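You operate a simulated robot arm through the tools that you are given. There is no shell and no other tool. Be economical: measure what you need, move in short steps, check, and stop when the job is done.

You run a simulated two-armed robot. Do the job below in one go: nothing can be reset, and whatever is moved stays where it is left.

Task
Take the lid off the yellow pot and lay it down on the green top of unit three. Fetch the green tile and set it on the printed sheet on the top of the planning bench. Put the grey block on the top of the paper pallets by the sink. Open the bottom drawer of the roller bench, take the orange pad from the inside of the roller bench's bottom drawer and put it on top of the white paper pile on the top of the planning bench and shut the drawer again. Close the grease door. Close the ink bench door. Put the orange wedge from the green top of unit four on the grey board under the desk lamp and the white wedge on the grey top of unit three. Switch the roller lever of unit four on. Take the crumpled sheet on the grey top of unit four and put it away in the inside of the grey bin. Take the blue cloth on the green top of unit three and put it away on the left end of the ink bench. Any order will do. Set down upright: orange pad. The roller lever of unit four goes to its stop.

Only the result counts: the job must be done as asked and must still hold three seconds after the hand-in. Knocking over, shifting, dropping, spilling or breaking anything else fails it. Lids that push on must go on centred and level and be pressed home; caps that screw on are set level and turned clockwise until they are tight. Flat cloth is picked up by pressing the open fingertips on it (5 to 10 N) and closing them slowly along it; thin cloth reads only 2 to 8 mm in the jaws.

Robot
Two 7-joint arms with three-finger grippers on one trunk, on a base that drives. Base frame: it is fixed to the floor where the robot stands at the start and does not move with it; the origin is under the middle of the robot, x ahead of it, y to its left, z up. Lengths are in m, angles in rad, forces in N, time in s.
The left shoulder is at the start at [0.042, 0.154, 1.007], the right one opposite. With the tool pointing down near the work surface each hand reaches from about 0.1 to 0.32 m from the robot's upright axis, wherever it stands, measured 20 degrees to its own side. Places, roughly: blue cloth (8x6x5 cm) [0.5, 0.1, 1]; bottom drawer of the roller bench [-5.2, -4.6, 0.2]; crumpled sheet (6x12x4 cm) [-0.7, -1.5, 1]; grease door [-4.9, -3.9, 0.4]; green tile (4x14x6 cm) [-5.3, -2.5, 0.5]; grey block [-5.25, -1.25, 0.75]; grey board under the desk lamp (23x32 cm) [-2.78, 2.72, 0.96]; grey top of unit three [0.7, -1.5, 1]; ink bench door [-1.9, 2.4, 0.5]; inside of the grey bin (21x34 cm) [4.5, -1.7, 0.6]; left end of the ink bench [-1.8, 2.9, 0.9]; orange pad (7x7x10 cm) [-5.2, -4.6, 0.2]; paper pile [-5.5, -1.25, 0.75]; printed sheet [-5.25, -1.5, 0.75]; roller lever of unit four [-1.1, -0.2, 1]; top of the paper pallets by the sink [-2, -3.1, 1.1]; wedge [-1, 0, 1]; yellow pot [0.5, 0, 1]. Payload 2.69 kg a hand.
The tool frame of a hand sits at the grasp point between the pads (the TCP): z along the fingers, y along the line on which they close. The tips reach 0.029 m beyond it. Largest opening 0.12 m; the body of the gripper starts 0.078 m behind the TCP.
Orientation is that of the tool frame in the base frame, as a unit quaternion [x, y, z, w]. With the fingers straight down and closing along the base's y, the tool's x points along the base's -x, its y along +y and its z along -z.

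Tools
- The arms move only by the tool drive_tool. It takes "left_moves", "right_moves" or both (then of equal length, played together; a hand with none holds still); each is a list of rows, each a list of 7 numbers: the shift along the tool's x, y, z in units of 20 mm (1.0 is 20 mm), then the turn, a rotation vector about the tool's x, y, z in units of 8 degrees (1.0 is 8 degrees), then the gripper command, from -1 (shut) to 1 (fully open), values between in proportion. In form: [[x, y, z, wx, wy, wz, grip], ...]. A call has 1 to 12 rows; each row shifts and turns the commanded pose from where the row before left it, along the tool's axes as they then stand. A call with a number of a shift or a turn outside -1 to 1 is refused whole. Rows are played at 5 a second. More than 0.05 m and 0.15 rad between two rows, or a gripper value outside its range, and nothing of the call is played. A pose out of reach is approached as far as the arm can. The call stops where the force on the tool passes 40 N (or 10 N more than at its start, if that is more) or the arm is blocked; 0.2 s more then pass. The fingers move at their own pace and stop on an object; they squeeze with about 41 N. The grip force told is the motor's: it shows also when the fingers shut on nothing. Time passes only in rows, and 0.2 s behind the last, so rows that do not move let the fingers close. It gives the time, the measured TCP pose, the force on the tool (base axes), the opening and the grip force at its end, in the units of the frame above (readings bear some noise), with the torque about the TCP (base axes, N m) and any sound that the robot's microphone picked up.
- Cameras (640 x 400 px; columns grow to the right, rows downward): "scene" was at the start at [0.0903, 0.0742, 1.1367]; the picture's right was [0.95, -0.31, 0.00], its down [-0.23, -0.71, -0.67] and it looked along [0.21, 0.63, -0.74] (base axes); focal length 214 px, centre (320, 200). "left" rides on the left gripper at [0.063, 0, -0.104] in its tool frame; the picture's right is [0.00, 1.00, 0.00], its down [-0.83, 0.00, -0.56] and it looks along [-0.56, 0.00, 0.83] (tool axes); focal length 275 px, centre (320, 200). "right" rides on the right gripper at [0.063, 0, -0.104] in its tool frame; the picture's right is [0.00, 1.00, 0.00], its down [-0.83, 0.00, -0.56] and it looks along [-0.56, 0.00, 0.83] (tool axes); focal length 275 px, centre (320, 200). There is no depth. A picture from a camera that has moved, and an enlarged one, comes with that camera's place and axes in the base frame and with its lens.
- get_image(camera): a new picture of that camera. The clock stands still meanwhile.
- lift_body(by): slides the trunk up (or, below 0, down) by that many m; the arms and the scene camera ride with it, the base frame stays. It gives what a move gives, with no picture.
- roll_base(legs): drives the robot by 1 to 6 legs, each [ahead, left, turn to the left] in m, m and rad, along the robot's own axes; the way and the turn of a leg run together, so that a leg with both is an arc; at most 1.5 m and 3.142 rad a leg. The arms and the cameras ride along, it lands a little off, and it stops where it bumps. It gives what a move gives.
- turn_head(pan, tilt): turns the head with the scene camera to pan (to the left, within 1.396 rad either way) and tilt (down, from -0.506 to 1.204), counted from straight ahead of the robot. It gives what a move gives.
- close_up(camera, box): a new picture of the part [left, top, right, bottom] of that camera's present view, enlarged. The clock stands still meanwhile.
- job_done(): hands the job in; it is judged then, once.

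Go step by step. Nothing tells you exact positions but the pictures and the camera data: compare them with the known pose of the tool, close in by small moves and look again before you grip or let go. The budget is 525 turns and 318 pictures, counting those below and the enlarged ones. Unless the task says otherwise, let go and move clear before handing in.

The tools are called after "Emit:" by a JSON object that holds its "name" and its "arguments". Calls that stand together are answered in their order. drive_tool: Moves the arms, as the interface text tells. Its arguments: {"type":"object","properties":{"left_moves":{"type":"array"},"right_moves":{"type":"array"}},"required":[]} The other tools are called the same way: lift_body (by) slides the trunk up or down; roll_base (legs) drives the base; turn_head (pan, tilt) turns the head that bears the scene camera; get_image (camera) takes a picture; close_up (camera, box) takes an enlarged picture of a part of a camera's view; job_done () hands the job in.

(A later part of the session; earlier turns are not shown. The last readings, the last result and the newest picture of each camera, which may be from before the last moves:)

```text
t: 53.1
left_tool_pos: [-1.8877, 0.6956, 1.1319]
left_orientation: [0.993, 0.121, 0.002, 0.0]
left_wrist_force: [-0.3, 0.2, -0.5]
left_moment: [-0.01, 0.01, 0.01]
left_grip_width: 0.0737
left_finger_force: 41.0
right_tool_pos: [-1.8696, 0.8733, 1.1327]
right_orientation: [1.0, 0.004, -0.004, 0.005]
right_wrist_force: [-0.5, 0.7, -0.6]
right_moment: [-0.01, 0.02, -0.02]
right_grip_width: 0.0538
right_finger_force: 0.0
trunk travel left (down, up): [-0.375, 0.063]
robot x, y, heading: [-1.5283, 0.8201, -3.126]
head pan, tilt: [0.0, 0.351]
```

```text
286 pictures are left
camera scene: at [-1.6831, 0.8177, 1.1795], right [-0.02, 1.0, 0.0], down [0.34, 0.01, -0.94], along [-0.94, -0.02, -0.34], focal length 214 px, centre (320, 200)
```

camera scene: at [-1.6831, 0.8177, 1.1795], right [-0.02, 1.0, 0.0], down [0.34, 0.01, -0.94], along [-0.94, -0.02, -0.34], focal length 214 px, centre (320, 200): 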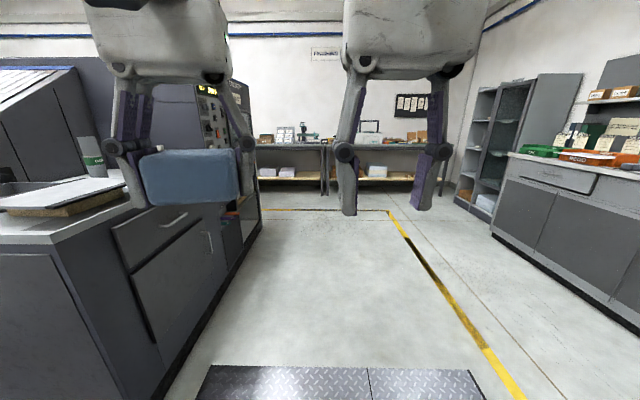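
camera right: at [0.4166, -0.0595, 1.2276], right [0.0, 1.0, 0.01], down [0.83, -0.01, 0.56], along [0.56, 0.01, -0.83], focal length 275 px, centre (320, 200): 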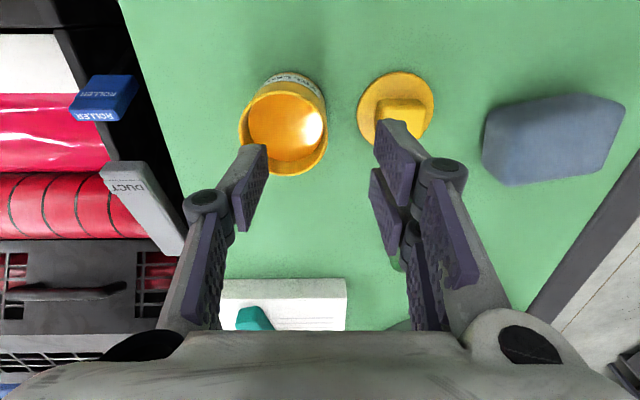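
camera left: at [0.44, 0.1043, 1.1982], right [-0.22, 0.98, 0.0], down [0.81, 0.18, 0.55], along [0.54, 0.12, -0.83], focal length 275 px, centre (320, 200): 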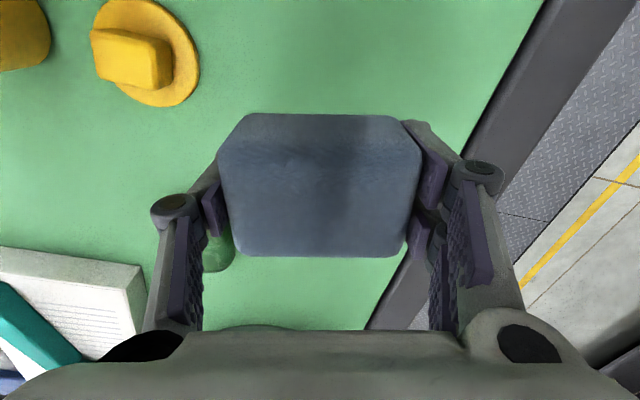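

Emit:
{"name": "roll_base", "arguments": {"legs": [[0, 0, 1.55], [0, 0, 1.53]]}}

Emit:
{"name": "get_image", "arguments": {"camera": "scene"}}

Emit:
{"name": "turn_head", "arguments": {"pan": -1.2, "tilt": 0.5}}

Emit:
{"name": "get_image", "arguments": {"camera": "scene"}}

```text
t: 61.0
left_tool_pos: [-1.1624, 0.9242, 1.1334]
left_orientation: [-0.091, 0.996, 0.0, 0.0]
left_wrist_force: [-1.0, 0.7, -0.6]
left_moment: [-0.01, 0.0, 0.0]
left_grip_width: 0.0737
left_finger_force: 40.7
right_tool_pos: [-1.19, 0.7477, 1.1331]
right_orientation: [0.026, 1.0, 0.006, 0.004]
right_wrist_force: [0.7, -0.2, 0.5]
right_moment: [0.03, 0.01, 0.01]
right_grip_width: 0.0542
right_finger_force: 0.1
trunk travel left (down, up): [-0.375, 0.063]
robot x, y, heading: [-1.5298, 0.8208, -0.044]
head pan, tilt: [0.0, 0.351]
```

```text
285 pictures are left
camera scene: at [-1.3692, 0.8138, 1.1795], right [-0.04, -1.0, 0.0], down [-0.34, 0.01, -0.94], along [0.94, -0.04, -0.34], focal length 214 px, centre (320, 200)
```

scene: 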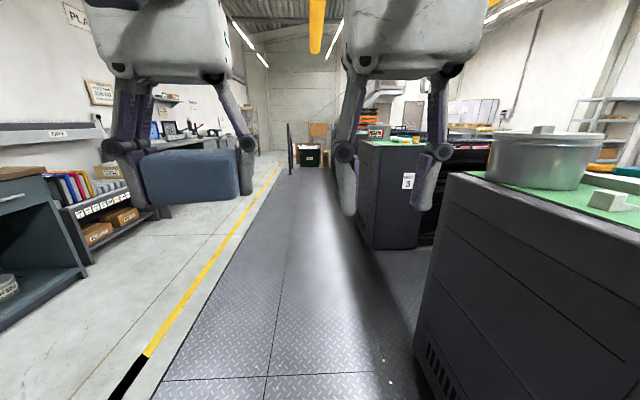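

```text
t: 62.4
left_tool_pos: [-1.1609, 0.9246, 1.1317]
left_orientation: [-0.091, 0.996, 0.0, -0.001]
left_wrist_force: [-0.7, -0.3, -0.6]
left_moment: [0.0, 0.02, 0.0]
left_grip_width: 0.0739
left_finger_force: 41.4
right_tool_pos: [-1.1904, 0.7485, 1.1327]
right_orientation: [0.026, 1.0, 0.006, 0.004]
right_wrist_force: [0.2, 0.7, -0.2]
right_moment: [-0.03, 0.02, 0.04]
right_grip_width: 0.0539
right_finger_force: 0.1
trunk travel left (down, up): [-0.375, 0.063]
robot x, y, heading: [-1.5334, 0.8232, -0.042]
head pan, tilt: [-1.201, 0.499]
```

```text
284 pictures are left
camera scene: at [-1.4329, 0.7316, 1.1658], right [-0.95, -0.32, 0.0], down [-0.15, 0.45, -0.88], along [0.28, -0.83, -0.48], focal length 214 px, centre (320, 200)
```

scene: 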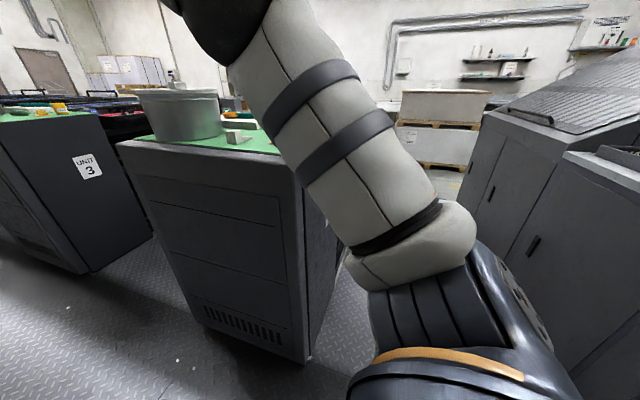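

Emit:
{"name": "roll_base", "arguments": {"legs": [[-0.12, 0, 0.042], [0, -0.72, 0]]}}

Emit:
{"name": "turn_head", "arguments": {"pan": 0, "tilt": 0.65}}

Emit:
{"name": "get_image", "arguments": {"camera": "scene"}}

Emit:
{"name": "get_image", "arguments": {"camera": "right"}}

```text
t: 69.3
left_tool_pos: [-1.2849, 0.2132, 1.1327]
left_orientation: [-0.114, 0.993, 0.001, -0.001]
left_wrist_force: [0.2, 0.3, -0.6]
left_moment: [0.02, -0.01, -0.02]
left_grip_width: 0.0737
left_finger_force: 41.3
right_tool_pos: [-1.3067, 0.0369, 1.133]
right_orientation: [0.004, 1.0, 0.006, 0.004]
right_wrist_force: [0.3, 0.2, 1.0]
right_moment: [0.0, -0.03, 0.0]
right_grip_width: 0.0541
right_finger_force: 0.0
trunk travel left (down, up): [-0.375, 0.063]
robot x, y, heading: [-1.6481, 0.0971, 0.001]
head pan, tilt: [-1.201, 0.499]
```

```text
t: 70.7
left_tool_pos: [-1.2851, 0.2144, 1.1345]
left_orientation: [-0.114, 0.994, 0.0, -0.001]
left_wrist_force: [-0.2, -0.6, -0.4]
left_moment: [0.01, -0.04, 0.0]
left_grip_width: 0.0738
left_finger_force: 41.4
right_tool_pos: [-1.3068, 0.0373, 1.1331]
right_orientation: [0.004, 1.0, 0.006, 0.004]
right_wrist_force: [-0.2, -0.7, 0.2]
right_moment: [0.03, -0.01, -0.01]
right_grip_width: 0.054
right_finger_force: 0.1
trunk travel left (down, up): [-0.375, 0.063]
robot x, y, heading: [-1.6453, 0.0952, 0.002]
head pan, tilt: [0.0, 0.649]
```

```text
283 pictures are left
camera scene: at [-1.4938, 0.0949, 1.1525], right [0.0, -1.0, 0.0], down [-0.6, 0.0, -0.8], along [0.8, 0.0, -0.6], focal length 214 px, centre (320, 200)
```

scene: 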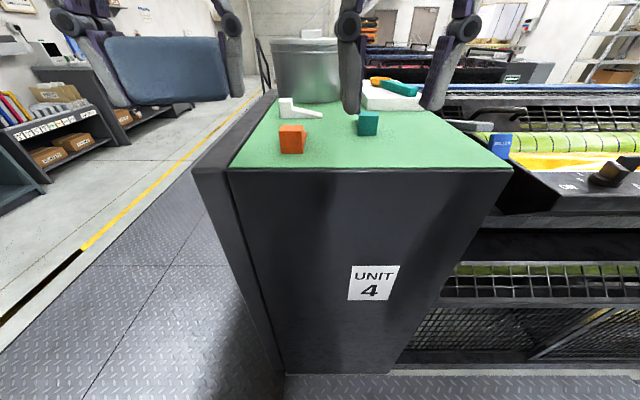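

```text
282 pictures are left
camera right: at [-1.3696, 0.0359, 1.2372], right [0.0, 1.0, 0.01], down [0.83, -0.01, 0.56], along [0.56, 0.01, -0.83], focal length 275 px, centre (320, 200)
```

right: 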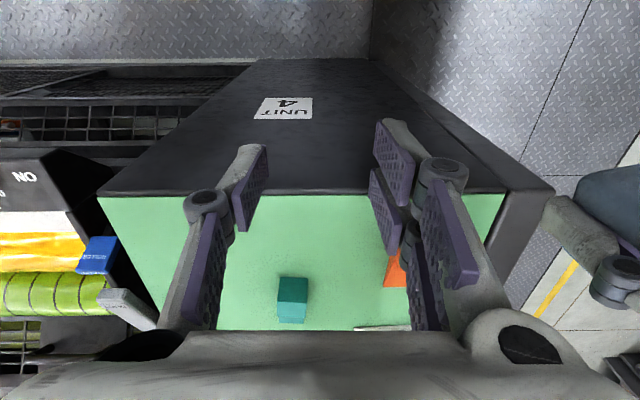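

Unit four's green top holds an orange, a white and a teal wedge. I close in with the right hand for the orange one.

Emit:
{"name": "close_up", "arguments": {"camera": "scene", "box": [220, 60, 420, 185]}}

Emit:
{"name": "roll_base", "arguments": {"legs": [[0.18, 0.115, 0]]}}

Emit:
{"name": "get_image", "arguments": {"camera": "right"}}

```text
3.20 times, centred on (320, 122) of scene
camera zoom: at [-1.4938, 0.0949, 1.1525], right [0.0, -1.0, 0.0], down [-0.6, 0.0, -0.8], along [0.8, 0.0, -0.6], focal length 686 px, centre (320, 448)
```

zoom: 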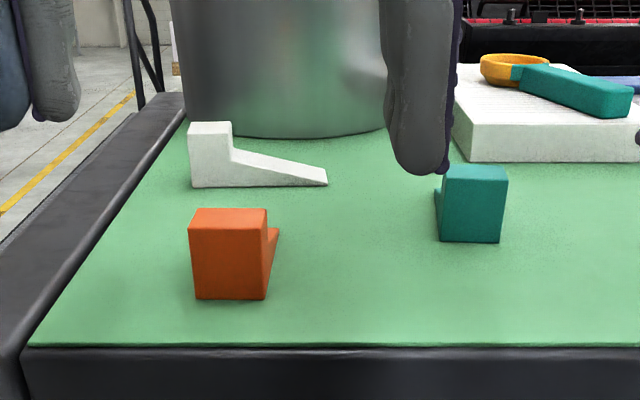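

```text
t: 72.3
left_tool_pos: [-1.1099, 0.3288, 1.1327]
left_orientation: [-0.114, 0.994, 0.0, -0.001]
left_wrist_force: [0.9, -0.5, -0.6]
left_moment: [-0.01, 0.02, -0.01]
left_grip_width: 0.0736
left_finger_force: 41.2
right_tool_pos: [-1.1315, 0.1516, 1.1323]
right_orientation: [0.002, 1.0, 0.006, 0.003]
right_wrist_force: [0.2, 0.5, -0.1]
right_moment: [-0.02, 0.0, 0.04]
right_grip_width: 0.0538
right_finger_force: 0.1
trunk travel left (down, up): [-0.375, 0.063]
robot x, y, heading: [-1.4698, 0.2086, 0.004]
head pan, tilt: [0.0, 0.649]
```

```text
280 pictures are left
camera right: at [-1.1938, 0.1497, 1.2371], right [0.0, 1.0, 0.01], down [0.83, -0.01, 0.56], along [0.56, 0.01, -0.83], focal length 275 px, centre (320, 200)
```

right: 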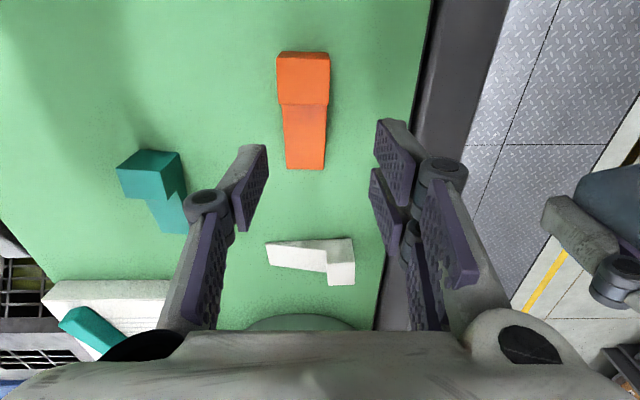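

Emit:
{"name": "drive_tool", "arguments": {"right_moves": [[0.6, -0.34, 0, 0, 0, 0, 0.33], [0.6, -0.34, 0, 0, 0, 0, 0.33], [0, 0, 1, 0, 0, 0, 0.33], [0, 0, 1, 0, 0, 0, 0.33], [0, 0, 1, 0, 0, 0, 0.33]]}}

Emit:
{"name": "get_image", "arguments": {"camera": "right"}}

Emit:
{"name": "get_image", "arguments": {"camera": "scene"}}

```text
t: 73.5
left_tool_pos: [-1.1092, 0.3271, 1.1336]
left_orientation: [-0.114, 0.993, -0.001, -0.001]
left_wrist_force: [0.0, 0.8, -0.5]
left_moment: [-0.01, -0.01, 0.02]
left_grip_width: 0.0739
left_finger_force: 40.7
right_tool_pos: [-1.1546, 0.1367, 1.0735]
right_orientation: [0.002, 1.0, 0.007, 0.004]
right_wrist_force: [-0.1, 0.3, -0.4]
right_moment: [0.02, 0.0, -0.01]
right_grip_width: 0.0796
right_finger_force: 0.2
trunk travel left (down, up): [-0.375, 0.063]
robot x, y, heading: [-1.4713, 0.2074, 0.002]
head pan, tilt: [0.0, 0.649]
```

```text
279 pictures are left
camera right: at [-1.2188, 0.1347, 1.1784], right [0.0, 1.0, 0.01], down [0.83, -0.01, 0.56], along [0.56, 0.01, -0.83], focal length 275 px, centre (320, 200)
```

right: 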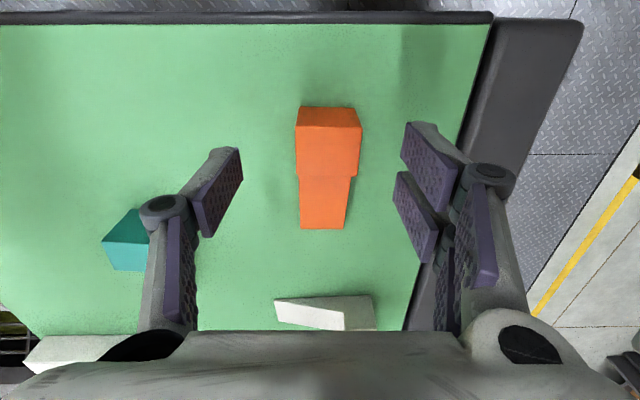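

```text
278 pictures are left
camera scene: at [-1.3186, 0.208, 1.1524], right [0.0, -1.0, 0.0], down [-0.6, 0.0, -0.8], along [0.8, 0.0, -0.6], focal length 214 px, centre (320, 200)
```

scene: 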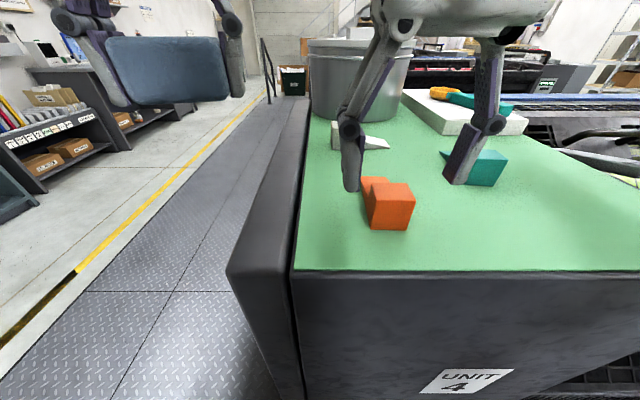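

Emit:
{"name": "drive_tool", "arguments": {"right_moves": [[0, 0.12, 0.9, 0, 0, 0, 0.33], [0, 0, 0.9, 0, 0, 0, 0.33], [0, 0, 0.5, 0, 0, 0, 0.33]]}}

Emit:
{"name": "get_image", "arguments": {"camera": "right"}}

```text
t: 74.3
left_tool_pos: [-1.1086, 0.3294, 1.1329]
left_orientation: [-0.114, 0.994, 0.0, 0.0]
left_wrist_force: [0.6, 0.2, 0.0]
left_moment: [0.0, -0.01, 0.0]
left_grip_width: 0.074
left_finger_force: 40.8
right_tool_pos: [-1.1546, 0.1404, 1.0272]
right_orientation: [0.003, 1.0, 0.006, 0.005]
right_wrist_force: [-0.1, 0.2, 0.1]
right_moment: [0.0, 0.05, 0.01]
right_grip_width: 0.0798
right_finger_force: 0.0
trunk travel left (down, up): [-0.375, 0.063]
robot x, y, heading: [-1.4708, 0.2107, 0.0]
head pan, tilt: [0.0, 0.649]
```

```text
277 pictures are left
camera right: at [-1.2183, 0.1397, 1.1317], right [0.0, 1.0, 0.01], down [0.83, -0.01, 0.56], along [0.56, 0.01, -0.83], focal length 275 px, centre (320, 200)
```

right: 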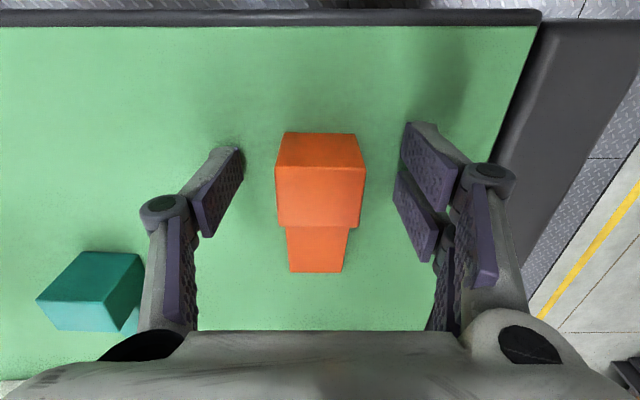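

Emit:
{"name": "drive_tool", "arguments": {"right_moves": [[0, 0, 0, 0, 0, 0, 0], [0, 0, 0, 0, 0, 0, -0.5], [0, 0, 0, 0, 0, 0, -1], [0, 0, -0.3, 0, 0, 0, -1], [0, 0, -1, 0, 0, 0, -1], [0, 0, -1, 0, 0, 0, -1], [0, 0, -1, 0, 0, 0, -1], [0, 0, -1, 0, 0, 0, -1], [0, 0, -1, 0, 0, 0, -1]]}}

Emit:
{"name": "get_image", "arguments": {"camera": "right"}}

```text
t: 76.3
left_tool_pos: [-1.1099, 0.3287, 1.1323]
left_orientation: [-0.114, 0.993, 0.0, 0.0]
left_wrist_force: [0.5, -0.5, 0.1]
left_moment: [0.04, -0.02, 0.02]
left_grip_width: 0.0735
left_finger_force: 40.6
right_tool_pos: [-1.1565, 0.1388, 1.132]
right_orientation: [0.003, 1.0, 0.006, 0.004]
right_wrist_force: [-0.4, -0.4, -0.9]
right_moment: [0.01, -0.01, 0.02]
right_grip_width: 0.0352
right_finger_force: 40.8
trunk travel left (down, up): [-0.375, 0.063]
robot x, y, heading: [-1.4711, 0.2068, 0.006]
head pan, tilt: [0.0, 0.649]
```

```text
276 pictures are left
camera right: at [-1.2199, 0.1377, 1.2354], right [0.0, 1.0, 0.01], down [0.83, -0.01, 0.56], along [0.56, 0.01, -0.83], focal length 275 px, centre (320, 200)
```

right: 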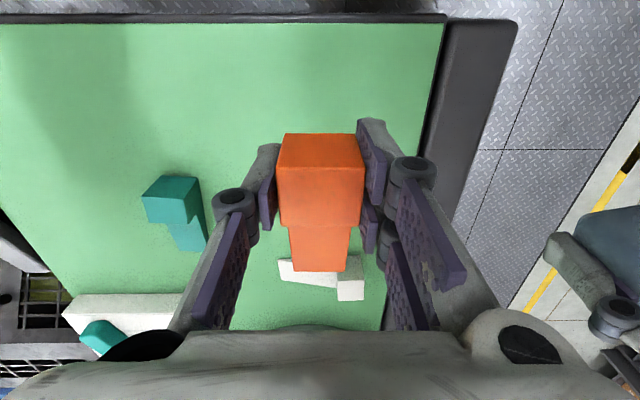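

Orange wedge in the right hand. I back off and head toward the ink bench side.

Emit:
{"name": "roll_base", "arguments": {"legs": [[-0.18, 0, 0], [0, 0.75, 0], [0, 0, 1.55]]}}

Emit:
{"name": "turn_head", "arguments": {"pan": 0.3, "tilt": 0.35}}

Emit:
{"name": "get_image", "arguments": {"camera": "scene"}}

```text
t: 87.4
left_tool_pos: [-1.7696, 1.3244, 1.1333]
left_orientation: [0.778, -0.629, 0.001, 0.001]
left_wrist_force: [-0.1, 0.2, -0.4]
left_moment: [0.0, 0.0, 0.01]
left_grip_width: 0.074
left_finger_force: 40.5
right_tool_pos: [-1.5813, 1.2741, 1.1311]
right_orientation: [-0.698, 0.716, 0.007, -0.001]
right_wrist_force: [-0.1, 0.0, -0.4]
right_moment: [-0.01, -0.01, 0.03]
right_grip_width: 0.035
right_finger_force: 40.9
trunk travel left (down, up): [-0.375, 0.063]
robot x, y, heading: [-1.6565, 0.961, 1.547]
head pan, tilt: [0.0, 0.649]
```

```text
t: 88.2
left_tool_pos: [-1.7687, 1.3245, 1.1345]
left_orientation: [0.778, -0.628, 0.001, 0.001]
left_wrist_force: [0.3, -0.7, -0.9]
left_moment: [0.02, 0.0, 0.0]
left_grip_width: 0.0739
left_finger_force: 40.4
right_tool_pos: [-1.5818, 1.2743, 1.1314]
right_orientation: [-0.699, 0.715, 0.007, 0.0]
right_wrist_force: [-0.1, -0.6, -1.1]
right_moment: [-0.06, 0.0, 0.04]
right_grip_width: 0.0352
right_finger_force: 40.8
trunk travel left (down, up): [-0.375, 0.063]
robot x, y, heading: [-1.6585, 0.9617, 1.555]
head pan, tilt: [0.3, 0.351]
```

```text
275 pictures are left
camera scene: at [-1.6793, 1.1132, 1.1794], right [0.96, 0.28, 0.0], down [0.1, -0.33, -0.94], along [-0.26, 0.9, -0.34], focal length 214 px, centre (320, 200)
```

scene: 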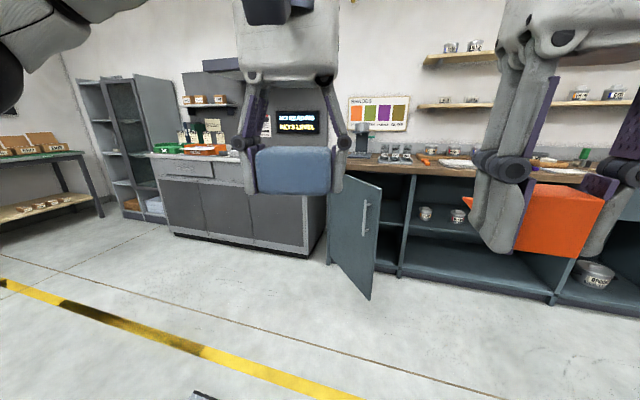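

The ink bench door stands part open, hinged at its left; left of it is the bench with the lamp. I put the wedge there first.

Emit:
{"name": "roll_base", "arguments": {"legs": [[0.35, 0, 0.016], [0, 1.1, 0]]}}

Emit:
{"name": "turn_head", "arguments": {"pan": 0, "tilt": 0.4}}

Emit:
{"name": "get_image", "arguments": {"camera": "scene"}}

```text
t: 98.6
left_tool_pos: [-2.8457, 1.6769, 1.1327]
left_orientation: [0.778, -0.628, 0.001, 0.001]
left_wrist_force: [-0.1, 0.5, -0.4]
left_moment: [-0.02, 0.0, -0.07]
left_grip_width: 0.074
left_finger_force: 40.8
right_tool_pos: [-2.6576, 1.6278, 1.1302]
right_orientation: [-0.699, 0.715, 0.007, -0.001]
right_wrist_force: [0.2, 0.4, -1.3]
right_moment: [0.0, -0.02, 0.03]
right_grip_width: 0.0351
right_finger_force: 41.1
trunk travel left (down, up): [-0.375, 0.063]
robot x, y, heading: [-2.7333, 1.3132, 1.549]
head pan, tilt: [0.3, 0.351]
```

```text
t: 99.4
left_tool_pos: [-2.8448, 1.676, 1.1333]
left_orientation: [0.777, -0.629, 0.001, 0.001]
left_wrist_force: [-0.1, 0.3, -0.1]
left_moment: [-0.02, 0.04, 0.0]
left_grip_width: 0.074
left_finger_force: 40.7
right_tool_pos: [-2.6555, 1.6277, 1.1316]
right_orientation: [-0.699, 0.715, 0.008, -0.002]
right_wrist_force: [0.8, 0.0, -0.1]
right_moment: [-0.04, 0.02, 0.0]
right_grip_width: 0.0349
right_finger_force: 40.8
trunk travel left (down, up): [-0.375, 0.063]
robot x, y, heading: [-2.7305, 1.3092, 1.559]
head pan, tilt: [0.0, 0.4]
```

```text
274 pictures are left
camera scene: at [-2.7272, 1.4693, 1.175], right [1.0, -0.01, 0.0], down [-0.01, -0.39, -0.92], along [0.01, 0.92, -0.39], focal length 214 px, centre (320, 200)
```

scene: 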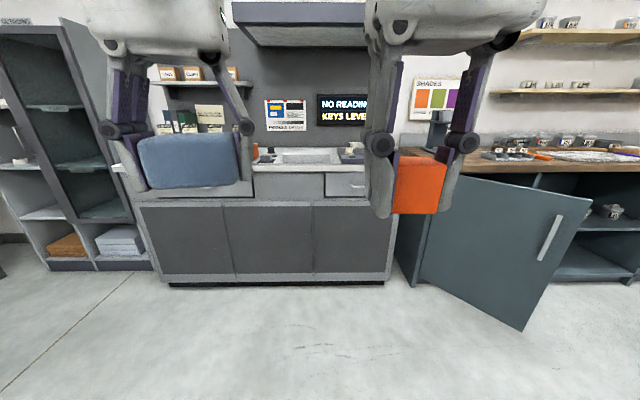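

Emit:
{"name": "roll_base", "arguments": {"legs": [[0.85, 0, 0.015]]}}

Emit:
{"name": "turn_head", "arguments": {"pan": 0, "tilt": 0.55}}

Emit:
{"name": "get_image", "arguments": {"camera": "scene"}}

Emit:
{"name": "get_image", "arguments": {"camera": "right"}}

```text
t: 104.0
left_tool_pos: [-2.8264, 2.5354, 1.1316]
left_orientation: [0.775, -0.632, 0.001, 0.0]
left_wrist_force: [-0.6, -0.5, -0.4]
left_moment: [0.0, 0.02, -0.01]
left_grip_width: 0.0736
left_finger_force: 41.1
right_tool_pos: [-2.6392, 2.4841, 1.1301]
right_orientation: [-0.696, 0.718, 0.007, -0.001]
right_wrist_force: [0.3, 1.6, -0.9]
right_moment: [0.0, -0.03, -0.01]
right_grip_width: 0.0351
right_finger_force: 41.1
trunk travel left (down, up): [-0.375, 0.063]
robot x, y, heading: [-2.7142, 2.1694, 1.549]
head pan, tilt: [0.0, 0.4]
```

```text
t: 104.7
left_tool_pos: [-2.827, 2.5354, 1.1319]
left_orientation: [0.775, -0.631, 0.0, 0.0]
left_wrist_force: [0.2, 0.1, -0.1]
left_moment: [-0.01, 0.04, -0.01]
left_grip_width: 0.0737
left_finger_force: 41.3
right_tool_pos: [-2.6387, 2.4839, 1.1313]
right_orientation: [-0.696, 0.718, 0.008, -0.001]
right_wrist_force: [0.0, -0.5, -0.4]
right_moment: [-0.03, 0.02, 0.0]
right_grip_width: 0.0352
right_finger_force: 40.6
trunk travel left (down, up): [-0.375, 0.063]
robot x, y, heading: [-2.7142, 2.1706, 1.548]
head pan, tilt: [0.0, 0.55]
```

```text
273 pictures are left
camera scene: at [-2.7104, 2.3233, 1.1613], right [1.0, -0.02, 0.0], down [-0.01, -0.52, -0.85], along [0.02, 0.85, -0.52], focal length 214 px, centre (320, 200)
```

scene: 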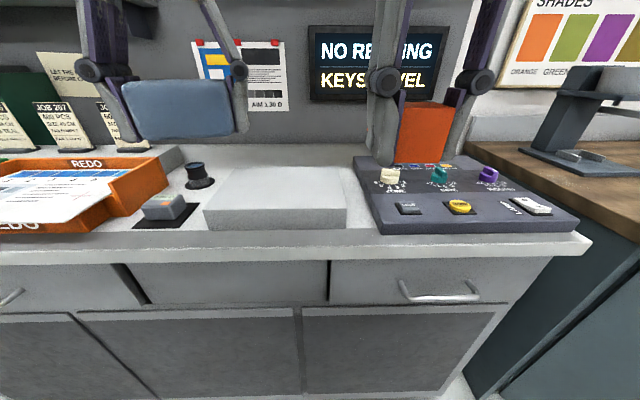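

```text
272 pictures are left
camera right: at [-2.6387, 2.4193, 1.235], right [-1.0, 0.03, 0.01], down [0.03, 0.83, 0.56], along [0.01, 0.56, -0.83], focal length 275 px, centre (320, 200)
```

right: 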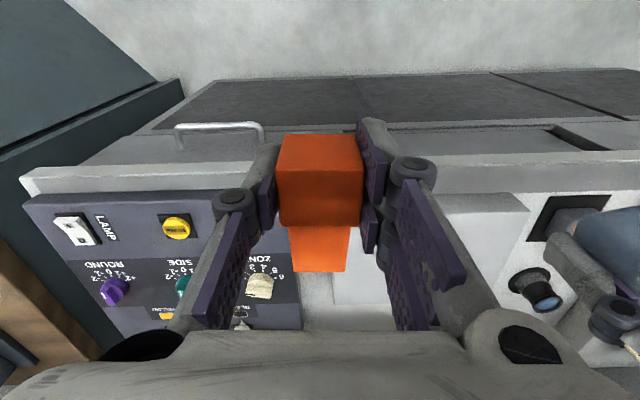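

The grey board lies between the joystick and the control panel, about x -2.9…-2.66. I shift left and closer.

Emit:
{"name": "roll_base", "arguments": {"legs": [[0, 0.14, 0.022], [0.12, 0, 0]]}}

Emit:
{"name": "get_image", "arguments": {"camera": "scene"}}

Emit:
{"name": "get_image", "arguments": {"camera": "right"}}

```text
t: 107.2
left_tool_pos: [-2.9772, 2.6536, 1.1322]
left_orientation: [0.783, -0.622, 0.001, 0.001]
left_wrist_force: [-0.2, 0.7, -0.2]
left_moment: [-0.05, -0.05, 0.0]
left_grip_width: 0.0737
left_finger_force: 41.1
right_tool_pos: [-2.7883, 2.6076, 1.1307]
right_orientation: [-0.706, 0.708, 0.007, -0.002]
right_wrist_force: [0.3, -0.2, -0.3]
right_moment: [-0.06, 0.0, -0.02]
right_grip_width: 0.035
right_finger_force: 41.2
trunk travel left (down, up): [-0.375, 0.063]
robot x, y, heading: [-2.856, 2.2905, 1.571]
head pan, tilt: [0.0, 0.55]
```

```text
271 pictures are left
camera scene: at [-2.8564, 2.4455, 1.1611], right [1.0, 0.0, 0.0], down [0.0, -0.52, -0.85], along [0.0, 0.85, -0.52], focal length 214 px, centre (320, 200)
```

scene: 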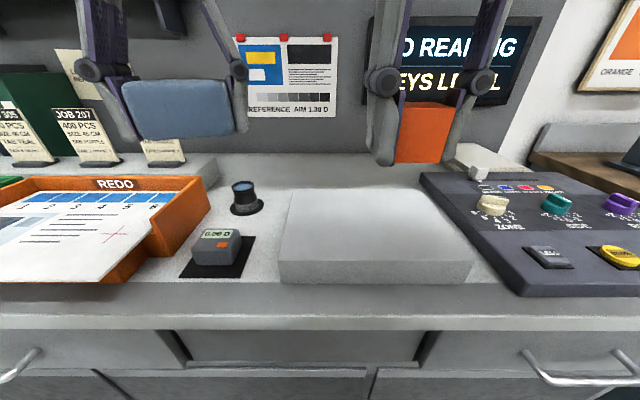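

```text
270 pictures are left
camera right: at [-2.7872, 2.5433, 1.2348], right [-1.0, 0.0, 0.01], down [0.01, 0.83, 0.56], along [-0.01, 0.56, -0.83], focal length 275 px, centre (320, 200)
```

right: 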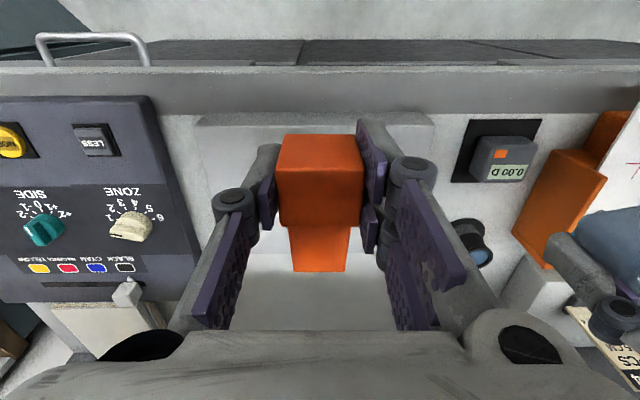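

Emit:
{"name": "roll_base", "arguments": {"legs": [[0.02, 0, 0]]}}

Emit:
{"name": "drive_tool", "arguments": {"right_moves": [[-1, 0, 0, 0, 0, 0, -1], [-1, 0, 0, 0, 0, 0, -1], [-1, 0, 0.5, 0, 0, 0, -1], [0, 0, 1, 0, 0, 0, -1], [0, 0, 1, 0, 0, 0, -1], [0, 0, 1, 0, 0, 0, -1], [0, 0, 1, 0, 0, 0, -1]]}}

Emit:
{"name": "get_image", "arguments": {"camera": "scene"}}

Emit:
{"name": "get_image", "arguments": {"camera": "right"}}

```text
t: 108.0
left_tool_pos: [-2.9785, 2.6725, 1.1329]
left_orientation: [0.783, -0.622, 0.002, 0.001]
left_wrist_force: [0.0, 0.5, -0.2]
left_moment: [-0.02, 0.01, 0.0]
left_grip_width: 0.0742
left_finger_force: 40.6
right_tool_pos: [-2.7891, 2.6266, 1.1296]
right_orientation: [-0.706, 0.709, 0.006, -0.003]
right_wrist_force: [-0.6, 0.6, -0.6]
right_moment: [-0.05, -0.02, -0.01]
right_grip_width: 0.0351
right_finger_force: 41.1
trunk travel left (down, up): [-0.375, 0.063]
robot x, y, heading: [-2.8498, 2.3116, 1.571]
head pan, tilt: [0.0, 0.55]
```

```text
t: 109.6
left_tool_pos: [-2.9778, 2.6739, 1.1326]
left_orientation: [0.783, -0.622, 0.002, 0.001]
left_wrist_force: [0.4, -0.1, -0.5]
left_moment: [-0.01, 0.01, 0.0]
left_grip_width: 0.0736
left_finger_force: 41.0
right_tool_pos: [-2.7895, 2.6887, 1.0427]
right_orientation: [-0.705, 0.709, 0.008, -0.002]
right_wrist_force: [0.2, -1.1, -0.6]
right_moment: [-0.01, -0.01, 0.0]
right_grip_width: 0.0351
right_finger_force: 41.3
trunk travel left (down, up): [-0.375, 0.063]
robot x, y, heading: [-2.8574, 2.3105, 1.574]
head pan, tilt: [0.0, 0.55]
```

```text
269 pictures are left
camera scene: at [-2.8563, 2.4642, 1.1612], right [1.0, 0.0, 0.0], down [0.0, -0.52, -0.85], along [0.0, 0.85, -0.52], focal length 214 px, centre (320, 200)
```

scene: 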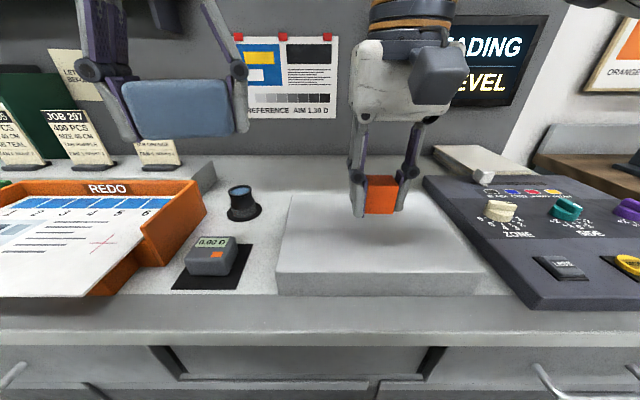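

```text
268 pictures are left
camera right: at [-2.7879, 2.6226, 1.1466], right [-1.0, 0.0, 0.01], down [0.01, 0.83, 0.56], along [-0.01, 0.56, -0.83], focal length 275 px, centre (320, 200)
```

right: 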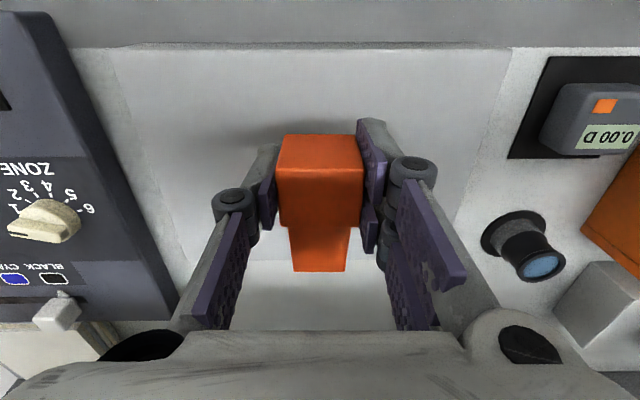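

Emit:
{"name": "drive_tool", "arguments": {"right_moves": [[0, 0, 0.7, 0, 0, 0, -1], [0, 0, 0.4, 0, 0, 0, -1], [0, 0, 0.3, 0, 0, 0, -1], [0, 0, 0.25, 0, 0, 0, -1], [0, 0, 0.25, 0, 0, 0, -1], [0, 0, 0.2, 0, 0, 0, -1]]}}

Emit:
{"name": "get_image", "arguments": {"camera": "right"}}

```text
t: 111.0
left_tool_pos: [-2.9782, 2.672, 1.1332]
left_orientation: [0.783, -0.622, 0.001, 0.001]
left_wrist_force: [-0.3, 0.1, 0.0]
left_moment: [-0.03, 0.01, 0.02]
left_grip_width: 0.074
left_finger_force: 41.2
right_tool_pos: [-2.7918, 2.6879, 0.9974]
right_orientation: [-0.706, 0.708, 0.007, 0.0]
right_wrist_force: [0.3, 0.0, 0.0]
right_moment: [-0.04, -0.03, 0.03]
right_grip_width: 0.0351
right_finger_force: 41.2
trunk travel left (down, up): [-0.375, 0.063]
robot x, y, heading: [-2.8565, 2.3119, 1.568]
head pan, tilt: [0.0, 0.55]
```

```text
267 pictures are left
camera right: at [-2.7899, 2.6244, 1.1027], right [-1.0, 0.0, 0.01], down [0.01, 0.83, 0.56], along [-0.01, 0.56, -0.83], focal length 275 px, centre (320, 200)
```

right: 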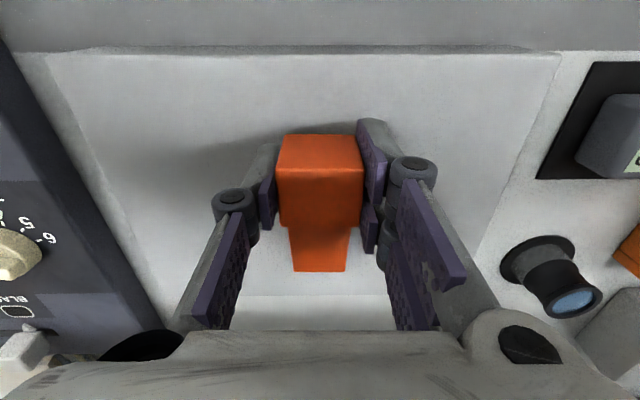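

Emit:
{"name": "drive_tool", "arguments": {"right_moves": [[0, 0, 0.2, 0, 0, 0, -1], [0, 0, 0.2, 0, 0, 0, -1], [0, 0, 0.2, 0, 0, 0, -1], [0, 0, 0.2, 0, 0, 0, -1], [0, 0, 0.2, 0, 0, 0, -1], [0, 0, 0.2, 0, 0, 0, -1], [0, 0, 0.2, 0, 0, 0, -1]]}}

```text
t: 112.6
left_tool_pos: [-2.9768, 2.6717, 1.1334]
left_orientation: [0.783, -0.622, -0.001, 0.0]
left_wrist_force: [0.0, 0.0, -0.4]
left_moment: [-0.02, 0.02, 0.03]
left_grip_width: 0.0735
left_finger_force: 41.5
right_tool_pos: [-2.7905, 2.6888, 0.98]
right_orientation: [-0.705, 0.709, 0.014, 0.001]
right_wrist_force: [2.6, -4.0, 21.3]
right_moment: [-0.44, -0.47, -0.03]
right_grip_width: 0.0352
right_finger_force: 40.8
trunk travel left (down, up): [-0.375, 0.063]
robot x, y, heading: [-2.8603, 2.3134, 1.571]
head pan, tilt: [0.0, 0.55]
stopped in row 7 (right hand): the force on the tool passed its limit at 46 N (the readings are from after the stop); the commanded pose is now the measured one
```

Emit:
{"name": "drive_tool", "arguments": {"right_moves": [[0, 0, -0.1, 0, 0, 0, -1], [0, 0, 0, 0, 0, 0, 0.1], [0, 0, 0, 0, 0, 0, 0.1], [0, 0, -0.5, 0, 0, 0, 0.1], [0, 0, -1, 0, 0, 0, 0.1], [0, 0, -1, 0, 0, 0, 0.1], [0, 0, -1, 0, 0, 0, 0.1], [0, 0, -1, 0, 0, 0, 0.1], [0, 0, -1, 0, 0, 0, 0.1], [1, 0, -1, 0, 0, 0, 0.1], [1, 0, 0, 0, 0, 0, 0.1]]}}

Emit:
{"name": "get_image", "arguments": {"camera": "right"}}

```text
t: 115.0
left_tool_pos: [-2.9762, 2.672, 1.1328]
left_orientation: [0.783, -0.622, -0.001, 0.001]
left_wrist_force: [-0.4, 0.2, -0.4]
left_moment: [-0.03, 0.02, 0.03]
left_grip_width: 0.0738
left_finger_force: 40.5
right_tool_pos: [-2.7881, 2.6474, 1.1089]
right_orientation: [-0.704, 0.71, 0.012, 0.001]
right_wrist_force: [0.3, 0.4, -0.1]
right_moment: [-0.02, -0.01, -0.03]
right_grip_width: 0.066
right_finger_force: 0.0
trunk travel left (down, up): [-0.375, 0.063]
robot x, y, heading: [-2.8545, 2.3094, 1.573]
head pan, tilt: [0.0, 0.55]
```

```text
266 pictures are left
camera right: at [-2.7869, 2.5819, 1.2111], right [-1.0, 0.0, 0.02], down [0.01, 0.82, 0.57], along [-0.01, 0.57, -0.82], focal length 275 px, centre (320, 200)
```

right: 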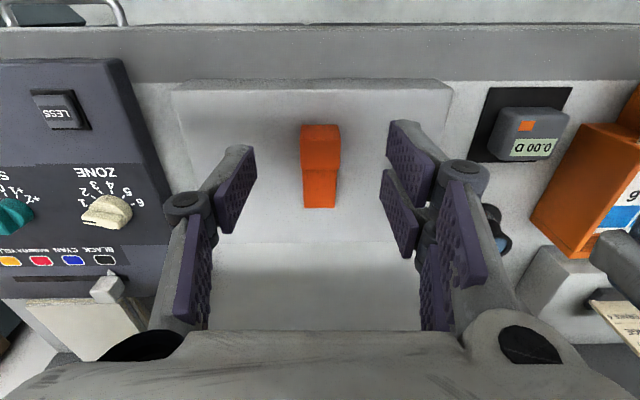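

Wedge placed. I back off and go over to the ink bench door.

Emit:
{"name": "roll_base", "arguments": {"legs": [[-0.75, 0, 0], [0, -1.0, 0]]}}

Emit:
{"name": "turn_head", "arguments": {"pan": 0, "tilt": 0.55}}

Emit:
{"name": "get_image", "arguments": {"camera": "scene"}}

```text
t: 126.7
left_tool_pos: [-1.9533, 1.9399, 1.1329]
left_orientation: [0.779, -0.627, 0.0, 0.001]
left_wrist_force: [0.7, -0.9, -0.2]
left_moment: [0.0, -0.01, 0.03]
left_grip_width: 0.0739
left_finger_force: 41.4
right_tool_pos: [-1.7648, 1.9114, 1.1061]
right_orientation: [-0.7, 0.714, 0.012, 0.0]
right_wrist_force: [-0.5, 1.5, -0.2]
right_moment: [0.0, -0.01, 0.0]
right_grip_width: 0.0658
right_finger_force: 0.1
trunk travel left (down, up): [-0.375, 0.063]
robot x, y, heading: [-1.8398, 1.577, 1.559]
head pan, tilt: [0.0, 0.55]
```

```text
t: 127.3
left_tool_pos: [-1.954, 1.9391, 1.134]
left_orientation: [0.779, -0.627, 0.0, 0.0]
left_wrist_force: [-0.4, 0.4, -0.1]
left_moment: [0.02, -0.01, -0.03]
left_grip_width: 0.0737
left_finger_force: 40.9
right_tool_pos: [-1.7659, 1.912, 1.108]
right_orientation: [-0.7, 0.714, 0.012, 0.0]
right_wrist_force: [-0.4, -0.1, 0.6]
right_moment: [-0.01, -0.03, 0.02]
right_grip_width: 0.0661
right_finger_force: 0.2
trunk travel left (down, up): [-0.375, 0.063]
robot x, y, heading: [-1.8394, 1.5756, 1.56]
head pan, tilt: [0.0, 0.55]
```

```text
265 pictures are left
camera scene: at [-1.8359, 1.7293, 1.1612], right [1.0, -0.01, 0.0], down [-0.01, -0.52, -0.85], along [0.01, 0.85, -0.52], focal length 214 px, centre (320, 200)
```

scene: 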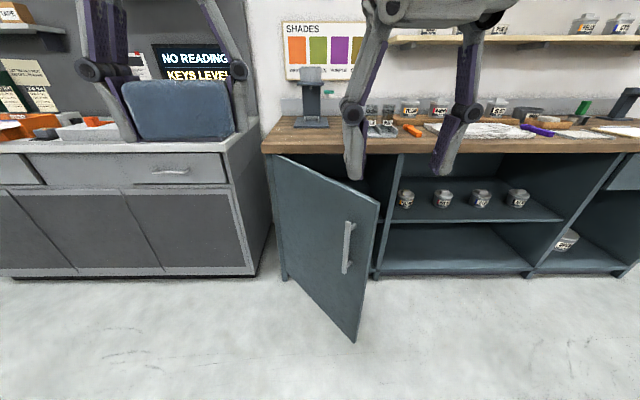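

The door's free edge is near (-1.67,2.23), top z≈0.84, hinge at x≈-2.04. I lower the closed right hand to push it.

Emit:
{"name": "drive_tool", "arguments": {"right_moves": [[0, 0, 1, 0, 0, 0, -1], [0, 0, 1, 0, 0, 0, -1], [0, 0, 1, 0, 0, 0, -1], [0, 0, 1, 0, 0, 0, -1], [0, 0, 1, 0, 0, 0, -1], [0, 0, 1, 0, 0, 0, -1], [0, 0, 1, 0, 0, 0, -1], [0, 0, 1, 0, 0, 0, -1], [0, 0, 1, 0, 0, 0, -1], [0, 0, 1, 0, 0, 0, -1], [0, 0, 1, 0, 0, 0, -1], [0, 0, 1, 0, 0, 0, -1]]}}

Emit:
{"name": "drive_tool", "arguments": {"right_moves": [[0, 0, 1, 0, 0, 0, -1], [0, 0, 1, 0, 0, 0, -1], [0, 0, 1, 0, 0, 0, -1], [0, 0, 1, 0, 0, 0, -1], [0, 0, 1, 0, 0, 0, -1]]}}

```text
t: 129.9
left_tool_pos: [-1.9539, 1.94, 1.1325]
left_orientation: [0.779, -0.627, -0.001, -0.001]
left_wrist_force: [-0.1, -0.8, 0.8]
left_moment: [0.0, 0.02, -0.02]
left_grip_width: 0.0737
left_finger_force: 41.0
right_tool_pos: [-1.7693, 1.9152, 0.8664]
right_orientation: [-0.699, 0.715, 0.011, 0.001]
right_wrist_force: [0.7, -0.2, 0.3]
right_moment: [-0.02, 0.02, 0.01]
right_grip_width: 0.0002
right_finger_force: 28.5
trunk travel left (down, up): [-0.375, 0.063]
robot x, y, heading: [-1.834, 1.5755, 1.559]
head pan, tilt: [0.0, 0.55]
```

```text
t: 131.1
left_tool_pos: [-1.956, 1.9396, 1.1331]
left_orientation: [0.778, -0.628, 0.0, 0.0]
left_wrist_force: [0.9, 0.2, -0.4]
left_moment: [0.04, 0.0, -0.03]
left_grip_width: 0.0737
left_finger_force: 40.9
right_tool_pos: [-1.7716, 1.9185, 0.7683]
right_orientation: [-0.699, 0.715, 0.012, 0.001]
right_wrist_force: [0.1, -0.6, 0.1]
right_moment: [0.05, -0.01, 0.01]
right_grip_width: 0.0002
right_finger_force: 28.5
trunk travel left (down, up): [-0.375, 0.063]
robot x, y, heading: [-1.8436, 1.5784, 1.568]
head pan, tilt: [0.0, 0.55]
```

Emit:
{"name": "roll_base", "arguments": {"legs": [[0.3, -0.03, 0]]}}

Emit:
{"name": "turn_head", "arguments": {"pan": 0, "tilt": 0.8}}

Emit:
{"name": "get_image", "arguments": {"camera": "scene"}}

```text
t: 133.2
left_tool_pos: [-1.9172, 2.2454, 1.1339]
left_orientation: [0.777, -0.63, 0.001, 0.0]
left_wrist_force: [-0.1, 0.3, 0.0]
left_moment: [-0.02, -0.03, 0.03]
left_grip_width: 0.0739
left_finger_force: 40.8
right_tool_pos: [-1.7344, 2.2237, 0.7679]
right_orientation: [-0.697, 0.717, 0.01, 0.0]
right_wrist_force: [-0.1, -0.5, -0.5]
right_moment: [-0.03, -0.02, -0.01]
right_grip_width: 0.0
right_finger_force: 29.0
trunk travel left (down, up): [-0.375, 0.063]
robot x, y, heading: [-1.8008, 1.8784, 1.557]
head pan, tilt: [0.0, 0.55]
```

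```text
t: 133.9
left_tool_pos: [-1.9167, 2.2458, 1.1328]
left_orientation: [0.777, -0.63, 0.0, 0.0]
left_wrist_force: [-0.1, 0.4, 0.1]
left_moment: [-0.02, -0.03, 0.01]
left_grip_width: 0.0736
left_finger_force: 41.0
right_tool_pos: [-1.7352, 2.2226, 0.7695]
right_orientation: [-0.697, 0.717, 0.012, 0.002]
right_wrist_force: [0.8, 1.5, 0.6]
right_moment: [0.0, -0.01, -0.04]
right_grip_width: 0.0
right_finger_force: 28.8
trunk travel left (down, up): [-0.375, 0.063]
robot x, y, heading: [-1.8053, 1.8813, 1.556]
head pan, tilt: [0.0, 0.799]
```

```text
264 pictures are left
camera scene: at [-1.8, 2.0251, 1.1399], right [1.0, -0.02, 0.0], down [-0.01, -0.72, -0.7], along [0.01, 0.7, -0.72], focal length 214 px, centre (320, 200)
```

scene: 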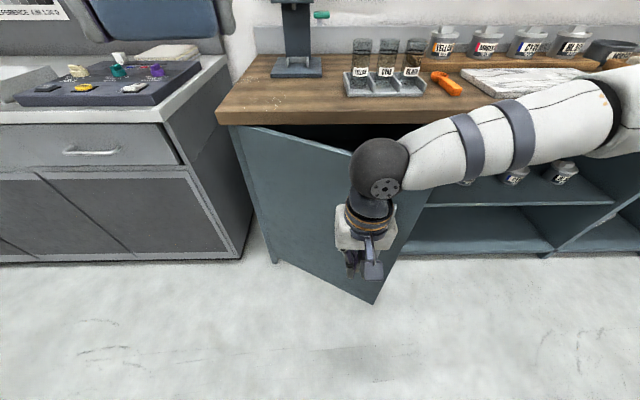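

Emit:
{"name": "roll_base", "arguments": {"legs": [[0.15, 0, 0]]}}

Emit:
{"name": "get_image", "arguments": {"camera": "scene"}}

```text
t: 135.3
left_tool_pos: [-1.9154, 2.3932, 1.1324]
left_orientation: [0.777, -0.629, 0.001, 0.001]
left_wrist_force: [0.6, 0.5, -0.9]
left_moment: [-0.01, 0.01, 0.01]
left_grip_width: 0.0736
left_finger_force: 41.0
right_tool_pos: [-1.7331, 2.3714, 0.7688]
right_orientation: [-0.698, 0.716, 0.011, 0.0]
right_wrist_force: [-1.0, 0.5, -0.6]
right_moment: [-0.01, 0.0, -0.03]
right_grip_width: 0.0001
right_finger_force: 28.2
trunk travel left (down, up): [-0.375, 0.063]
robot x, y, heading: [-1.8038, 2.03, 1.555]
head pan, tilt: [0.0, 0.799]
```

```text
263 pictures are left
camera scene: at [-1.798, 2.1742, 1.1397], right [1.0, -0.01, 0.0], down [-0.01, -0.72, -0.7], along [0.01, 0.7, -0.72], focal length 214 px, centre (320, 200)
```

scene: 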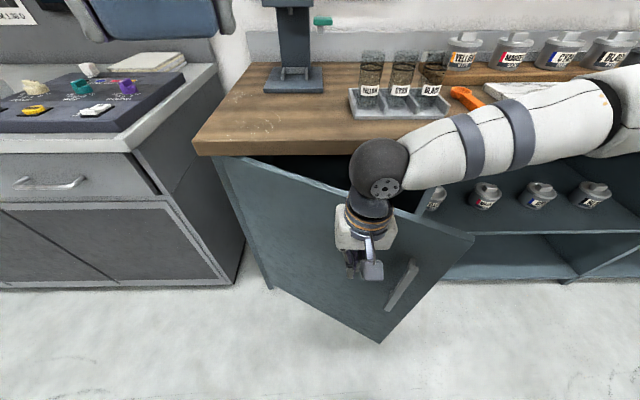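

Emit:
{"name": "roll_base", "arguments": {"legs": [[0, -0.06, 0], [0.1, 0, 0.015]]}}

Emit:
{"name": "get_image", "arguments": {"camera": "scene"}}

```text
t: 137.2
left_tool_pos: [-1.861, 2.4888, 1.1334]
left_orientation: [0.783, -0.622, 0.0, 0.0]
left_wrist_force: [-0.3, 1.0, -0.1]
left_moment: [-0.04, 0.01, 0.02]
left_grip_width: 0.0737
left_finger_force: 40.9
right_tool_pos: [-1.6796, 2.4702, 0.7694]
right_orientation: [-0.705, 0.709, 0.01, 0.0]
right_wrist_force: [-0.4, 1.3, -0.4]
right_moment: [-0.05, 0.03, 0.03]
right_grip_width: 0.0
right_finger_force: 28.9
trunk travel left (down, up): [-0.375, 0.063]
robot x, y, heading: [-1.7373, 2.1288, 1.573]
head pan, tilt: [0.0, 0.799]
```

```text
262 pictures are left
camera scene: at [-1.7398, 2.2709, 1.1397], right [1.0, 0.0, 0.0], down [0.0, -0.72, -0.7], along [0.0, 0.7, -0.72], focal length 214 px, centre (320, 200)
```

scene: 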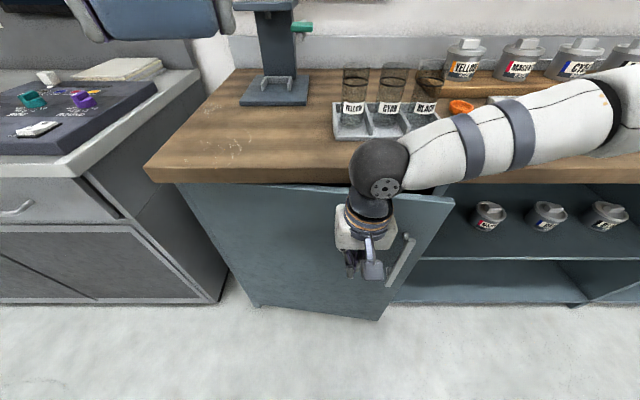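

Emit:
{"name": "drive_tool", "arguments": {"right_moves": [[1, 0, 0, 0, -1, 0, -1], [0.6, 0, 0.6, 0, -1, 0, -1], [0, 0, 0.5, 0, -1, 0, -1], [0, 0, 0, 0, -1, 0, -1], [0, 0, 0, 0, -1, 0, -1]]}}

Emit:
{"name": "get_image", "arguments": {"camera": "scene"}}

Emit:
{"name": "get_image", "arguments": {"camera": "right"}}

```text
t: 138.4
left_tool_pos: [-1.8603, 2.4884, 1.1338]
left_orientation: [0.783, -0.622, 0.0, 0.0]
left_wrist_force: [0.2, 0.2, -0.4]
left_moment: [0.01, 0.0, 0.01]
left_grip_width: 0.0737
left_finger_force: 41.2
right_tool_pos: [-1.6822, 2.4452, 0.7432]
right_orientation: [-0.657, 0.667, 0.253, 0.245]
right_wrist_force: [0.4, -1.0, -0.3]
right_moment: [-0.03, -0.03, 0.01]
right_grip_width: 0.0
right_finger_force: 28.3
right hand out of reach, approached as far as the arm can: row 5
trunk travel left (down, up): [-0.375, 0.063]
robot x, y, heading: [-1.7398, 2.1267, 1.573]
head pan, tilt: [0.0, 0.799]
```

```text
261 pictures are left
camera scene: at [-1.74, 2.2702, 1.1398], right [1.0, 0.0, 0.0], down [0.0, -0.72, -0.7], along [0.0, 0.7, -0.72], focal length 214 px, centre (320, 200)
```

scene: 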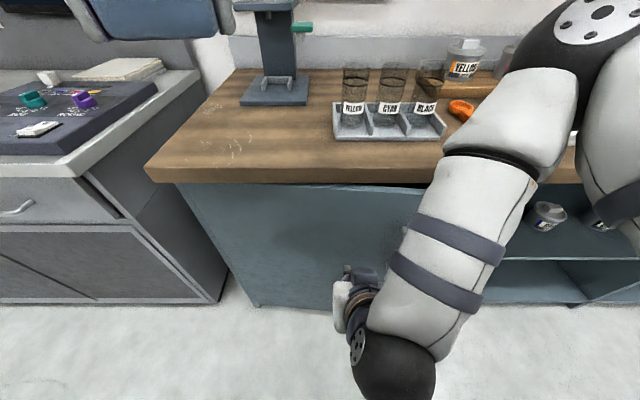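

```text
260 pictures are left
camera right: at [-1.6817, 2.3284, 0.7803], right [-1.0, 0.0, 0.01], down [0.01, 0.26, 0.97], along [0.0, 0.97, -0.26], focal length 275 px, centre (320, 200)
```

right: 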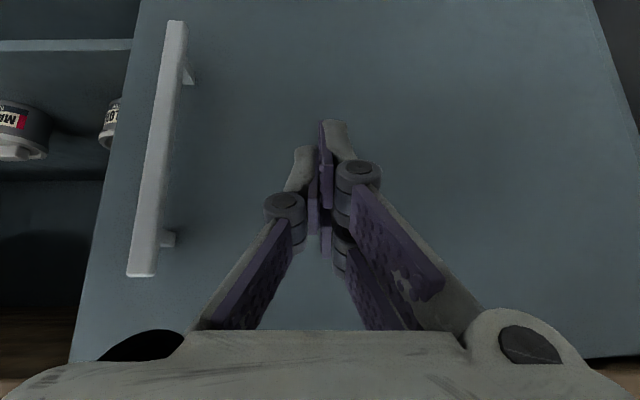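

Emit:
{"name": "roll_base", "arguments": {"legs": [[0.07, 0, 0]]}}

Emit:
{"name": "get_image", "arguments": {"camera": "scene"}}

```text
t: 139.4
left_tool_pos: [-1.8607, 2.559, 1.1321]
left_orientation: [0.783, -0.622, 0.001, 0.001]
left_wrist_force: [0.1, -0.2, 0.2]
left_moment: [-0.05, 0.02, 0.03]
left_grip_width: 0.0737
left_finger_force: 41.1
right_tool_pos: [-1.6832, 2.515, 0.7412]
right_orientation: [-0.658, 0.667, 0.25, 0.243]
right_wrist_force: [-0.4, 0.0, -0.3]
right_moment: [0.01, 0.01, 0.01]
right_grip_width: 0.0002
right_finger_force: 28.3
trunk travel left (down, up): [-0.375, 0.063]
robot x, y, heading: [-1.7402, 2.1976, 1.576]
head pan, tilt: [0.0, 0.799]
```

```text
259 pictures are left
camera scene: at [-1.7399, 2.3409, 1.1397], right [1.0, 0.0, 0.0], down [0.0, -0.72, -0.7], along [0.0, 0.7, -0.72], focal length 214 px, centre (320, 200)
```

scene: 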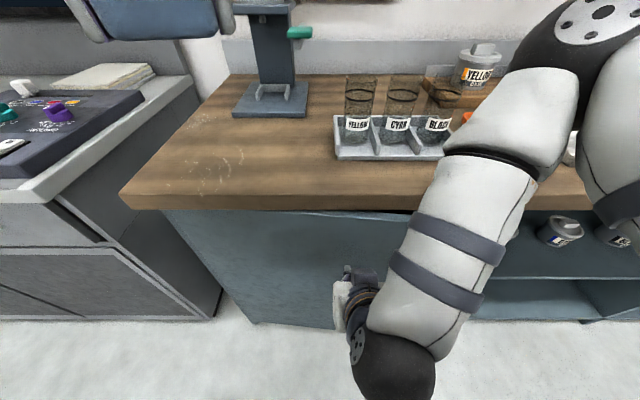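

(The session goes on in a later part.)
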